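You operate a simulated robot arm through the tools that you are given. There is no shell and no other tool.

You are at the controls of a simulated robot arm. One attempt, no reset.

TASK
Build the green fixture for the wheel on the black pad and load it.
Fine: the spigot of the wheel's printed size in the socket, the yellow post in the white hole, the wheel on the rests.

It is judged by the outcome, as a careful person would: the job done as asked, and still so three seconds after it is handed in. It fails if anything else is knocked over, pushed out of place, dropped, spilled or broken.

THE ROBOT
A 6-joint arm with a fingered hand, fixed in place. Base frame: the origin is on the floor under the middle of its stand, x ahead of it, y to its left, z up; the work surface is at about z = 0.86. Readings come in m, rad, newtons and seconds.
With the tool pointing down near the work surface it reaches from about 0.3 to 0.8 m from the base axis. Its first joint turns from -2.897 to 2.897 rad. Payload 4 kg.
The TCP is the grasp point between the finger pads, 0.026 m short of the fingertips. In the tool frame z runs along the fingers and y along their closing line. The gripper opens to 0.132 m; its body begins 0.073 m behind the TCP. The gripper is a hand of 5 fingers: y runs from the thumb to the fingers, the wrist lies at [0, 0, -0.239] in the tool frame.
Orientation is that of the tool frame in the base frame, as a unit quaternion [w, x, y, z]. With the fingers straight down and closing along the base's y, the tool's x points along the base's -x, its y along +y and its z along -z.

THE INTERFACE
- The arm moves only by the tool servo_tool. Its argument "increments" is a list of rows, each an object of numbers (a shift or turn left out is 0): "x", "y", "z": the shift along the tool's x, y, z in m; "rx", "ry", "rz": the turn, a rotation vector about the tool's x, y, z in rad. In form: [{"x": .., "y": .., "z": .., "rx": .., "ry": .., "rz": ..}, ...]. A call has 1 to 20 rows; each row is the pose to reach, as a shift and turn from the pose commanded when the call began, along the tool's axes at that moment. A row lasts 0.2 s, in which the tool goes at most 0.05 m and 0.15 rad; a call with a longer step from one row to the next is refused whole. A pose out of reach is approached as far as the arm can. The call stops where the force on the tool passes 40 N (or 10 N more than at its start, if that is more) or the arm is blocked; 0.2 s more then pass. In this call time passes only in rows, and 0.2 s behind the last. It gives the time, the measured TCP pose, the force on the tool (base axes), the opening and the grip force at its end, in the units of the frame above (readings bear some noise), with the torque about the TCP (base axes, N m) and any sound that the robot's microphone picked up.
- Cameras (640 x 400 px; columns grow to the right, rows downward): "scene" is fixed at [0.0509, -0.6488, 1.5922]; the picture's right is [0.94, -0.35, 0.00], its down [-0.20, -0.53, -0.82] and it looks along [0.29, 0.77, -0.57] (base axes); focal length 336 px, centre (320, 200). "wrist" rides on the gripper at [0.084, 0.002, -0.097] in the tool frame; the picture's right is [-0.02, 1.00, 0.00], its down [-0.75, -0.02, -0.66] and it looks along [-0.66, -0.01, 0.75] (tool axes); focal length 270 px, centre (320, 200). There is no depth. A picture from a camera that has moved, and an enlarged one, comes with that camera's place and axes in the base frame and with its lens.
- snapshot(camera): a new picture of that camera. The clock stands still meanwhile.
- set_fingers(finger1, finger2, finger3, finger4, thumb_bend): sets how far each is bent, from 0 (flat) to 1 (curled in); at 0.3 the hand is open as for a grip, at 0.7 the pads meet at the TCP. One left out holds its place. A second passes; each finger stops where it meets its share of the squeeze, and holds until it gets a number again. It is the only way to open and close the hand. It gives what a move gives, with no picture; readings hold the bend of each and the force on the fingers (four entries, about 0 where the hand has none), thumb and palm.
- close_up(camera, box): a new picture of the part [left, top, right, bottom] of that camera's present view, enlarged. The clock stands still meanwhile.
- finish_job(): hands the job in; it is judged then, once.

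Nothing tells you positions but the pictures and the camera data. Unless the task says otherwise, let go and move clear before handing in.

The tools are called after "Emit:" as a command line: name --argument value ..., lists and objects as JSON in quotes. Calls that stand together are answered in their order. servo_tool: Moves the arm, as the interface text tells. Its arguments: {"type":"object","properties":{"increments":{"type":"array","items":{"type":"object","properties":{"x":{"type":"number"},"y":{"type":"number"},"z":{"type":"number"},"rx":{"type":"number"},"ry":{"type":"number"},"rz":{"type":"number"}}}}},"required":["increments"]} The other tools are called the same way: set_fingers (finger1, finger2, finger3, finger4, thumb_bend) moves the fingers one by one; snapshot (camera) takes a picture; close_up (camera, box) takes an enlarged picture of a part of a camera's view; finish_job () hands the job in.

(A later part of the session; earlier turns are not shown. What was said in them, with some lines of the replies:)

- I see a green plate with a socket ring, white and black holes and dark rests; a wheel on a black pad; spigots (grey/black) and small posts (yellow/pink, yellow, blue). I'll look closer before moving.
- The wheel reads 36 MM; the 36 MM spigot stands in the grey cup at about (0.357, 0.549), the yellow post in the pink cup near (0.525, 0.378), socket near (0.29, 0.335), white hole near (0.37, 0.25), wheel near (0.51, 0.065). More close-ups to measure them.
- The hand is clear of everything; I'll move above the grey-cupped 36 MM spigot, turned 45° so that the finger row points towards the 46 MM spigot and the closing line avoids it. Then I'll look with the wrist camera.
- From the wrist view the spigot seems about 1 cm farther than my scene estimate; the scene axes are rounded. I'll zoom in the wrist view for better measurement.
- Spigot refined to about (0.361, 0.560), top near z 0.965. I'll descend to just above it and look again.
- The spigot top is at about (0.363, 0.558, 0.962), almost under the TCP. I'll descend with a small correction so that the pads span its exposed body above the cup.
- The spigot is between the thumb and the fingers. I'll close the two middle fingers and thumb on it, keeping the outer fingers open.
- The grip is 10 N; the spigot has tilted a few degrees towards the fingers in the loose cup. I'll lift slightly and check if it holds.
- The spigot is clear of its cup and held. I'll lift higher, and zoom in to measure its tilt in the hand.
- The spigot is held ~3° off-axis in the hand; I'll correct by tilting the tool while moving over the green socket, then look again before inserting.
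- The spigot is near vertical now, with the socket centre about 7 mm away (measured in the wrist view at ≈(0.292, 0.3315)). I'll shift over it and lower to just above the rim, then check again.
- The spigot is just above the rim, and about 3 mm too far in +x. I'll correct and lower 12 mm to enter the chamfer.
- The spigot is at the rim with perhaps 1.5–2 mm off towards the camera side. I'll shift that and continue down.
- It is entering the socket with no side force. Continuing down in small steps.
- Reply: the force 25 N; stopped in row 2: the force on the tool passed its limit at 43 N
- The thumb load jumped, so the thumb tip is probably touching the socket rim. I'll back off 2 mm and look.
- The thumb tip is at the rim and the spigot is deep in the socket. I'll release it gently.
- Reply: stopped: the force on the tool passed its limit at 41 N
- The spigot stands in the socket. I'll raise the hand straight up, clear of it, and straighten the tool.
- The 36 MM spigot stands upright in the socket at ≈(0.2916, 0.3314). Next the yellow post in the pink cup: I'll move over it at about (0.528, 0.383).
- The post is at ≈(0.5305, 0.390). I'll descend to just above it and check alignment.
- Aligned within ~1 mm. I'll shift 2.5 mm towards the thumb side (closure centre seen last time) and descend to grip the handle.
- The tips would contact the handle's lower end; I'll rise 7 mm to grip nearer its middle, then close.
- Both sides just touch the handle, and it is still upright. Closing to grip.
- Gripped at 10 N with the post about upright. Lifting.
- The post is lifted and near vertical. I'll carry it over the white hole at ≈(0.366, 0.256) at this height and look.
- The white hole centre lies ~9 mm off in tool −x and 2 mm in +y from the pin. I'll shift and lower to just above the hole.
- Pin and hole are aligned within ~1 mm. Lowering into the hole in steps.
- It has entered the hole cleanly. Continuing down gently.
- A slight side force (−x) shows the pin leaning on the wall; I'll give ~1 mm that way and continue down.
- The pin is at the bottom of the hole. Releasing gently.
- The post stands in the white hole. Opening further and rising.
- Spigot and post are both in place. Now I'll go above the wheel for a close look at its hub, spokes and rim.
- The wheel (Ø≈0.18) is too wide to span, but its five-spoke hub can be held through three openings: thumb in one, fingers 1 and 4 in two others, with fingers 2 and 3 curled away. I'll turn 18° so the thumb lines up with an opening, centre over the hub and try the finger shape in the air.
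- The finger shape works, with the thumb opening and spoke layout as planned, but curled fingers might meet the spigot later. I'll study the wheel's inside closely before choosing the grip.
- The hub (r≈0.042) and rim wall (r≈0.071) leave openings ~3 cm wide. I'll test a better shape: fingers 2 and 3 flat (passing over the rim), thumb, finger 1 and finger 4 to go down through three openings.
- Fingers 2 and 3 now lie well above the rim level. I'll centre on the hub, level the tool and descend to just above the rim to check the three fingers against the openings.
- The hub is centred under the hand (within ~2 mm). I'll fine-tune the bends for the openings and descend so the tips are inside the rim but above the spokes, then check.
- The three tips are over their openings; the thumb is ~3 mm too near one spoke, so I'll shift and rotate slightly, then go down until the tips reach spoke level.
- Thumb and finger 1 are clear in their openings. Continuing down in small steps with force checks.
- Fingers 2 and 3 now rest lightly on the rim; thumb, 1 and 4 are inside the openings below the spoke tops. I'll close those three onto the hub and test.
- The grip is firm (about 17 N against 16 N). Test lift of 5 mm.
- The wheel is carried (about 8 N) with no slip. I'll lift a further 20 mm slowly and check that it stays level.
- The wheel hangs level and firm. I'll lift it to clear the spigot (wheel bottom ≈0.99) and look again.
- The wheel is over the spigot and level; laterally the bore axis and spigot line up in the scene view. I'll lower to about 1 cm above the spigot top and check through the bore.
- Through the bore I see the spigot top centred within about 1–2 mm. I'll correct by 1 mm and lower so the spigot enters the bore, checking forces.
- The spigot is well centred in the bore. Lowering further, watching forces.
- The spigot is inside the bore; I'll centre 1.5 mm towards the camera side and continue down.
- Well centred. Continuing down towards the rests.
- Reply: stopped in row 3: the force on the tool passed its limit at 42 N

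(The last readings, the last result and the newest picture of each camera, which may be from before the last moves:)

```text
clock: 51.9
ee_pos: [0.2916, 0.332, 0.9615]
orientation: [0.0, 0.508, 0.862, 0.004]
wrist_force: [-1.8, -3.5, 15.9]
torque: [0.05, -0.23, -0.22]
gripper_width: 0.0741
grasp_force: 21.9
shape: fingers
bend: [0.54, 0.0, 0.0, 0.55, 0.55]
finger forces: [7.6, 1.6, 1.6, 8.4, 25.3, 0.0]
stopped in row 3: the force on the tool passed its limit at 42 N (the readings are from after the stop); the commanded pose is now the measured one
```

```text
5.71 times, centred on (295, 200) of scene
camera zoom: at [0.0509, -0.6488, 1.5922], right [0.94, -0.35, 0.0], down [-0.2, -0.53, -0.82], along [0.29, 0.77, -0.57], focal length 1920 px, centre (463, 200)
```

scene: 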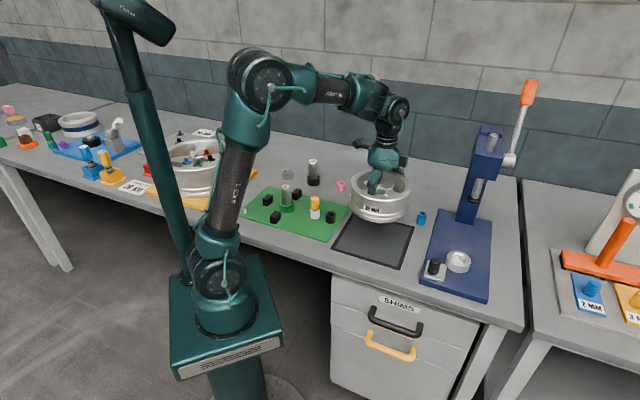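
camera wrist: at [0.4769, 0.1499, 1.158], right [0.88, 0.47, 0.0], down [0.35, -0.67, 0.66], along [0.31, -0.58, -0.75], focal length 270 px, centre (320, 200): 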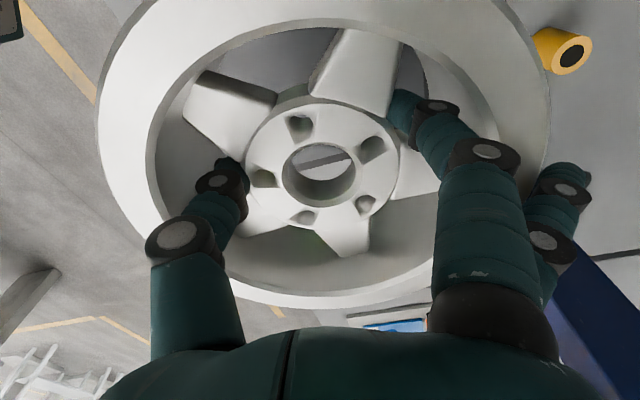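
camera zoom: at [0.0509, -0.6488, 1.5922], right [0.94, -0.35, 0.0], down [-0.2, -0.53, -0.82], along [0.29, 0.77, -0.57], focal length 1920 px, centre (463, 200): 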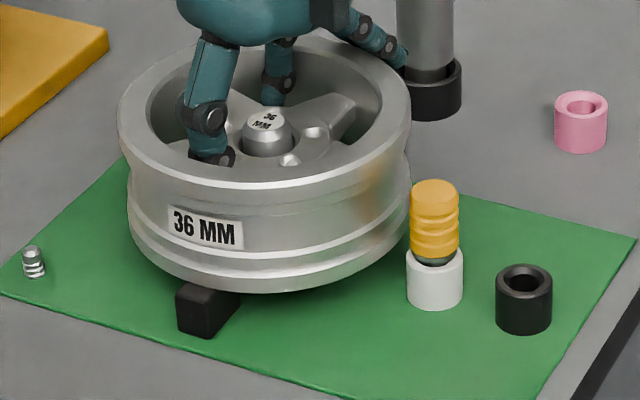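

Contact: the wheel's bottom seems to be on the rests (height ≈0.893 as measured from the blocks). I'll look closely before releasing.

Emit:
close_up --camera "scene" --box '[262, 190, 312, 222]'

Emit:
close_up --camera "wrist" --box '[100, 0, 560, 300]'

Emit:
close_up --camera "scene" --box '[300, 180, 345, 215]'

```text
12.50 times, centred on (287, 206) of scene
camera zoom: at [0.0509, -0.6488, 1.5922], right [0.94, -0.35, 0.0], down [-0.2, -0.53, -0.82], along [0.29, 0.77, -0.57], focal length 4200 px, centre (732, 125)
```

zoom: 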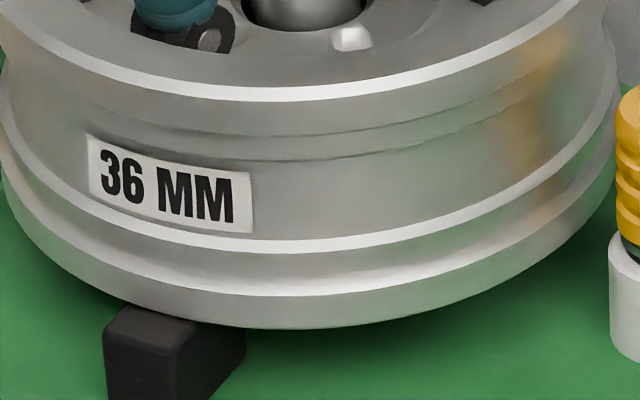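

```text
1.33 times, centred on (330, 150) of wrist
camera zoom: at [0.2522, 0.4069, 1.0584], right [0.88, 0.47, 0.01], down [0.35, -0.67, 0.65], along [0.31, -0.58, -0.76], focal length 360 px, centre (307, 267)
```

zoom: 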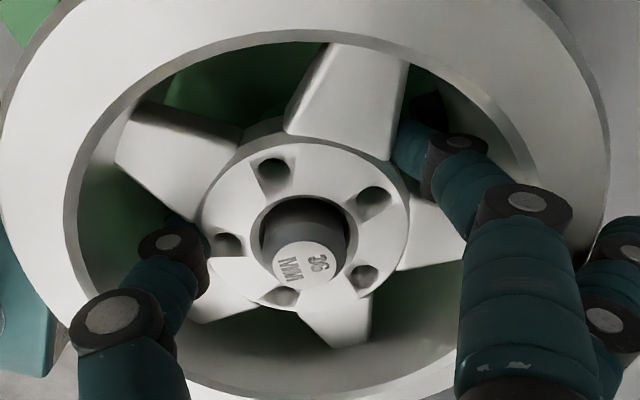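

```text
11.43 times, centred on (322, 198) of scene
camera zoom: at [0.0509, -0.6488, 1.5922], right [0.94, -0.35, 0.0], down [-0.2, -0.53, -0.82], along [0.29, 0.77, -0.57], focal length 3840 px, centre (291, 229)
```

zoom: 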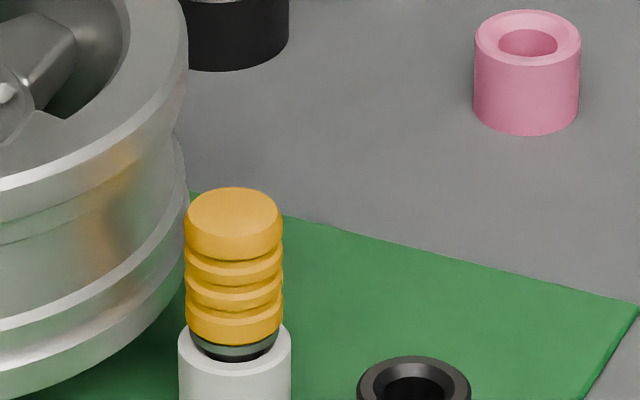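

The wheel sits on the rests around the spigot and the post is clear. I'll open the three gripping fingers to their earlier in-opening positions.

Emit:
set_fingers --finger1 0.48 --finger4 0.48 --thumb_bend 0.46

Emit:
snapshot --camera "wrist"

Emit:
close_up --camera "scene" --box '[250, 165, 340, 235]'

```text
clock: 52.9
ee_pos: [0.292, 0.3321, 0.9593]
orientation: [-0.001, 0.507, 0.862, 0.005]
wrist_force: [-0.5, -0.2, 6.7]
torque: [0.27, -0.5, -0.04]
gripper_width: 0.0848
grasp_force: 3.3
shape: fingers
bend: [0.48, 0.0, 0.0, 0.48, 0.46]
finger forces: [0.0, 3.0, 3.1, 0.0, 0.5, 0.1]
```

```text
taken
camera wrist: at [0.2522, 0.407, 1.0574], right [0.88, 0.47, 0.01], down [0.35, -0.67, 0.65], along [0.31, -0.58, -0.76], focal length 270 px, centre (320, 200)
```

wrist: 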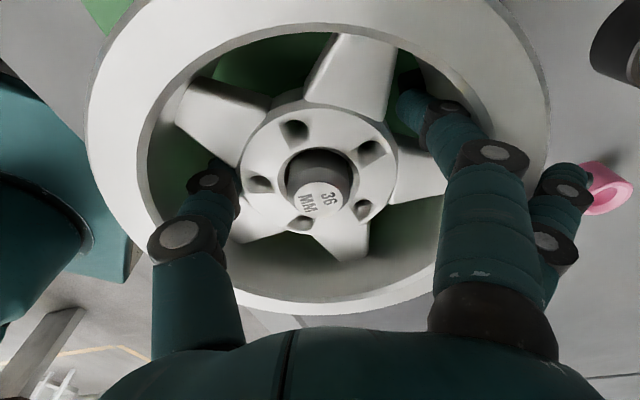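

```text
5.71 times, centred on (295, 200) of scene
camera zoom: at [0.0509, -0.6488, 1.5922], right [0.94, -0.35, 0.0], down [-0.2, -0.53, -0.82], along [0.29, 0.77, -0.57], focal length 1920 px, centre (463, 200)
```

zoom: 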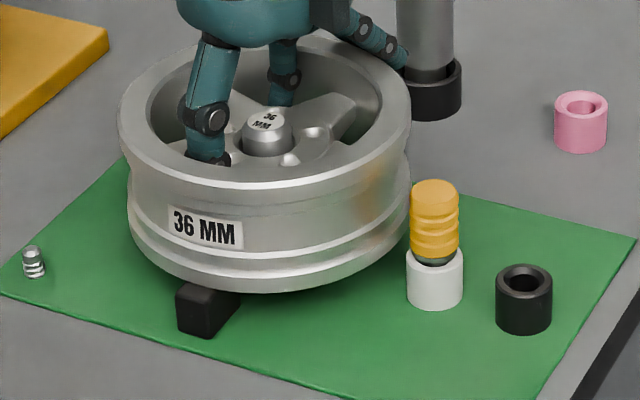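

Emit:
set_fingers --finger1 0.47 --finger4 0.47 --thumb_bend 0.44

Emit:
servo_tool --increments '[{"z": -0.003}, {"z": -0.007}]'

Emit:
snapshot --camera "wrist"

Emit:
close_up --camera "scene" --box '[250, 165, 340, 235]'

```text
clock: 53.9
ee_pos: [0.2915, 0.3325, 0.9605]
orientation: [0.0, 0.508, 0.862, 0.005]
wrist_force: [-1.0, 0.1, 6.2]
torque: [0.3, -0.55, 0.01]
gripper_width: 0.0881
grasp_force: 3.4
shape: fingers
bend: [0.47, 0.0, 0.0, 0.48, 0.44]
finger forces: [0.4, 3.0, 3.0, 0.6, 0.0, 0.1]
```

```text
clock: 54.5
ee_pos: [0.2917, 0.3322, 0.9671]
orientation: [-0.001, 0.508, 0.862, 0.003]
wrist_force: [-1.5, 0.1, -0.6]
torque: [-0.02, 0.02, 0.01]
gripper_width: 0.0884
grasp_force: 0.2
shape: fingers
bend: [0.47, 0.0, 0.0, 0.47, 0.44]
finger forces: [0.3, 0.0, 0.0, 0.3, 0.1, 0.1]
```

```text
taken
camera wrist: at [0.252, 0.4069, 1.0639], right [0.88, 0.47, 0.01], down [0.35, -0.67, 0.65], along [0.31, -0.58, -0.76], focal length 270 px, centre (320, 200)
```

wrist: 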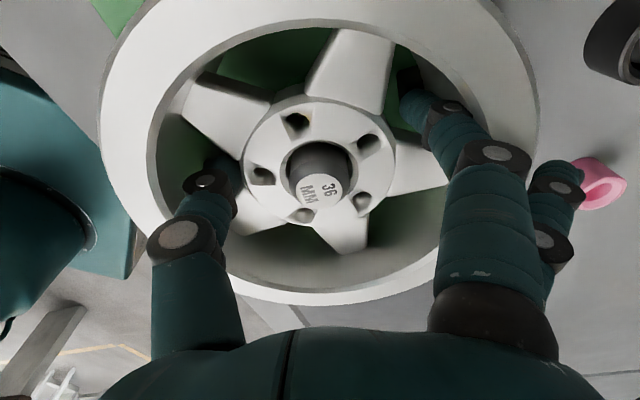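

```text
5.71 times, centred on (295, 200) of scene
camera zoom: at [0.0509, -0.6488, 1.5922], right [0.94, -0.35, 0.0], down [-0.2, -0.53, -0.82], along [0.29, 0.77, -0.57], focal length 1920 px, centre (463, 200)
```

zoom: 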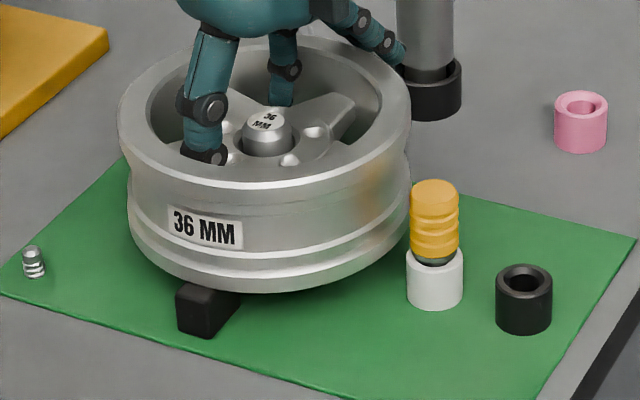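

Fingers 1 and 4 touch the wall very lightly (0.3 N); I'll bring them in a little, then rise straight up.

Emit:
set_fingers --finger1 0.485 --finger4 0.485

Emit:
servo_tool --increments '[{"z": -0.004}, {"z": -0.01}]'

Emit:
close_up --camera "scene" --box '[250, 165, 340, 235]'

```text
clock: 55.5
ee_pos: [0.2916, 0.3337, 0.9668]
orientation: [-0.001, 0.508, 0.862, 0.004]
wrist_force: [0.1, 0.0, -0.5]
torque: [0.02, 0.0, 0.0]
gripper_width: 0.0874
grasp_force: 0.1
shape: fingers
bend: [0.48, 0.0, 0.0, 0.48, 0.44]
finger forces: [0.0, 0.1, 0.1, 0.0, 0.0, 0.1]
```

```text
clock: 56.1
ee_pos: [0.292, 0.3325, 0.9772]
orientation: [0.0, 0.508, 0.861, 0.004]
wrist_force: [0.0, 0.4, 0.2]
torque: [0.0, 0.0, 0.0]
gripper_width: 0.0876
grasp_force: 0.2
shape: fingers
bend: [0.48, 0.0, 0.0, 0.48, 0.44]
finger forces: [0.1, 0.1, 0.0, 0.1, 0.0, 0.0]
```

```text
5.71 times, centred on (295, 200) of scene
camera zoom: at [0.0509, -0.6488, 1.5922], right [0.94, -0.35, 0.0], down [-0.2, -0.53, -0.82], along [0.29, 0.77, -0.57], focal length 1920 px, centre (463, 200)
```

zoom: 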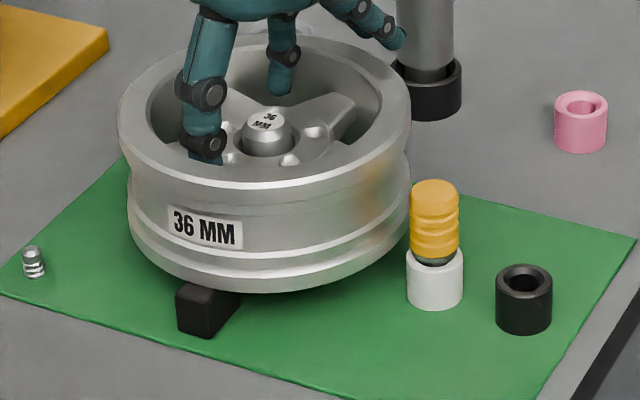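

No contact forces now, and the wheel stays put. Rising well clear.

Emit:
servo_tool --increments '[{"z": -0.015}, {"z": -0.035}, {"z": -0.065}, {"z": -0.1}, {"z": -0.14}, {"z": -0.17}]'

Emit:
snapshot --camera "wrist"

Emit:
close_up --camera "scene" --box '[235, 140, 355, 240]'

Emit:
close_up --camera "wrist" --box '[200, 0, 440, 170]'

```text
clock: 57.5
ee_pos: [0.29, 0.3308, 1.1486]
orientation: [0.0, 0.508, 0.861, 0.004]
wrist_force: [-0.2, 0.8, 0.7]
torque: [0.0, -0.01, -0.01]
gripper_width: 0.0876
grasp_force: 0.1
shape: fingers
bend: [0.48, 0.0, 0.0, 0.48, 0.44]
finger forces: [0.1, 0.0, 0.0, 0.0, 0.1, 0.1]
```

```text
taken
camera wrist: at [0.251, 0.4055, 1.2451], right [0.88, 0.47, 0.01], down [0.35, -0.67, 0.65], along [0.31, -0.58, -0.76], focal length 270 px, centre (320, 200)
```

wrist: 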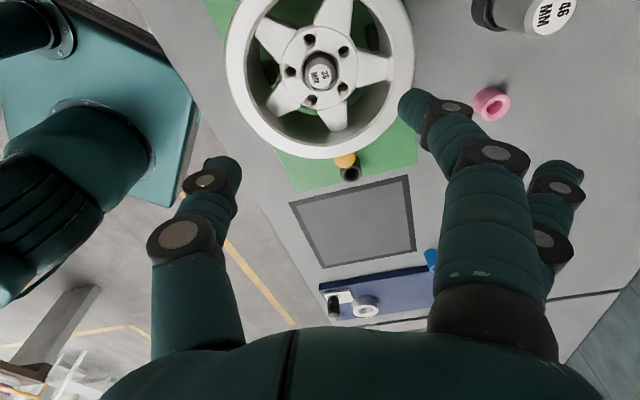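

```text
4.00 times, centred on (295, 190) of scene
camera zoom: at [0.0509, -0.6488, 1.5922], right [0.94, -0.35, 0.0], down [-0.2, -0.53, -0.82], along [0.29, 0.77, -0.57], focal length 1344 px, centre (420, 240)
```

zoom: 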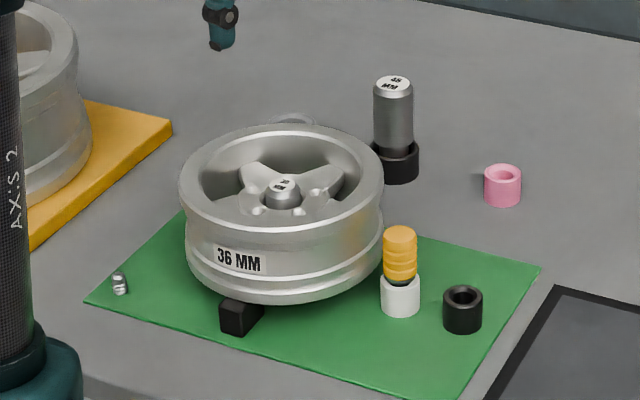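

```text
2.35 times, centred on (320, 85) of wrist
camera zoom: at [0.251, 0.4055, 1.2451], right [0.88, 0.47, 0.01], down [0.35, -0.67, 0.65], along [0.31, -0.58, -0.76], focal length 636 px, centre (320, 471)
```

zoom: 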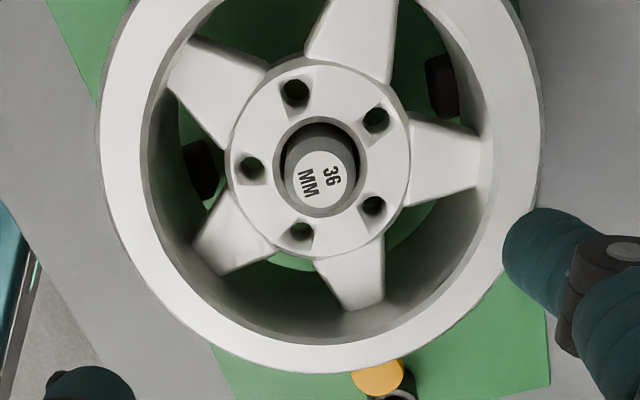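

The wheel rests on the blocks around the 36 MM spigot, and the yellow post stands in the white hole. A final close check of post, wheel level and the neighbouring parts.

Emit:
close_up --camera "scene" --box '[322, 188, 352, 222]'

Emit:
close_up --camera "scene" --box '[272, 165, 336, 220]'

Emit:
snapshot --camera "scene"

```text
11.76 times, centred on (337, 205) of scene
camera zoom: at [0.0509, -0.6488, 1.5922], right [0.94, -0.35, 0.0], down [-0.2, -0.53, -0.82], along [0.29, 0.77, -0.57], focal length 3953 px, centre (120, 141)
```

zoom: 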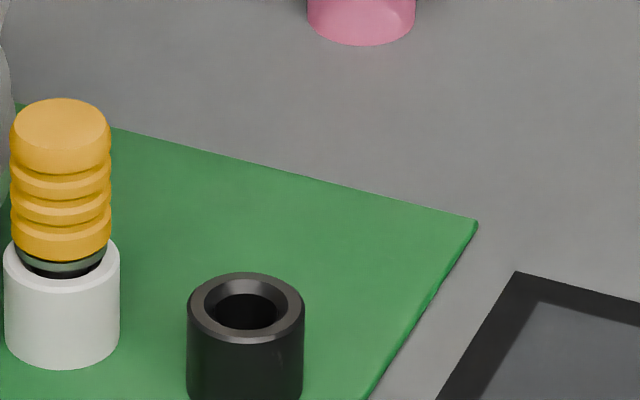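

```text
7.27 times, centred on (304, 192) of scene
camera zoom: at [0.0509, -0.6488, 1.5922], right [0.94, -0.35, 0.0], down [-0.2, -0.53, -0.82], along [0.29, 0.77, -0.57], focal length 2444 px, centre (436, 254)
```

zoom: 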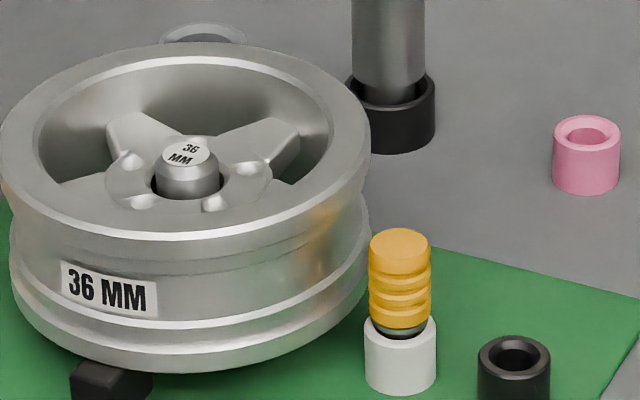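

```text
taken
```

scene: 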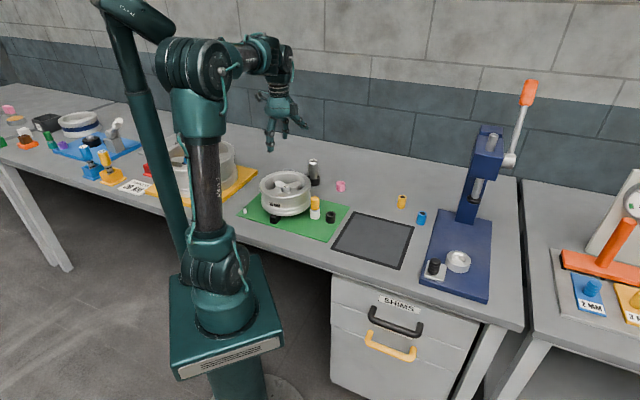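

The 36 MM spigot is in the socket, the yellow post is upright in the white hole, and the wheel sits level on the rests over the spigot. Nothing else has moved and the hand is clear, so I'm handing in.

Emit:
finish_job

```text
The job is handed in.
```

I built the green fixture, loaded the wheel onto it, and handed the job in; I haven't seen a verdict.

- **Spigot:** the 36 MM spigot, matching the wheel's printed size, stands upright in the green socket. While releasing it, the thumb pressed on the socket rim (a 41 N force stop). The later pictures show the socket and spigot in place.
- **Post:** the yellow post is upright in the white hole, and I estimate it clears the wheel by about 1 cm.
- **Wheel:** it sits on the rests with the spigot through its bore. It looks level in the final pictures. Only one rest was clearly visible underneath, so I did not see contact on all three. Lowering it ended in a 42 N contact on the rests.

The parts I could see around the fixture had not moved, and the hand was raised well clear before I handed in.
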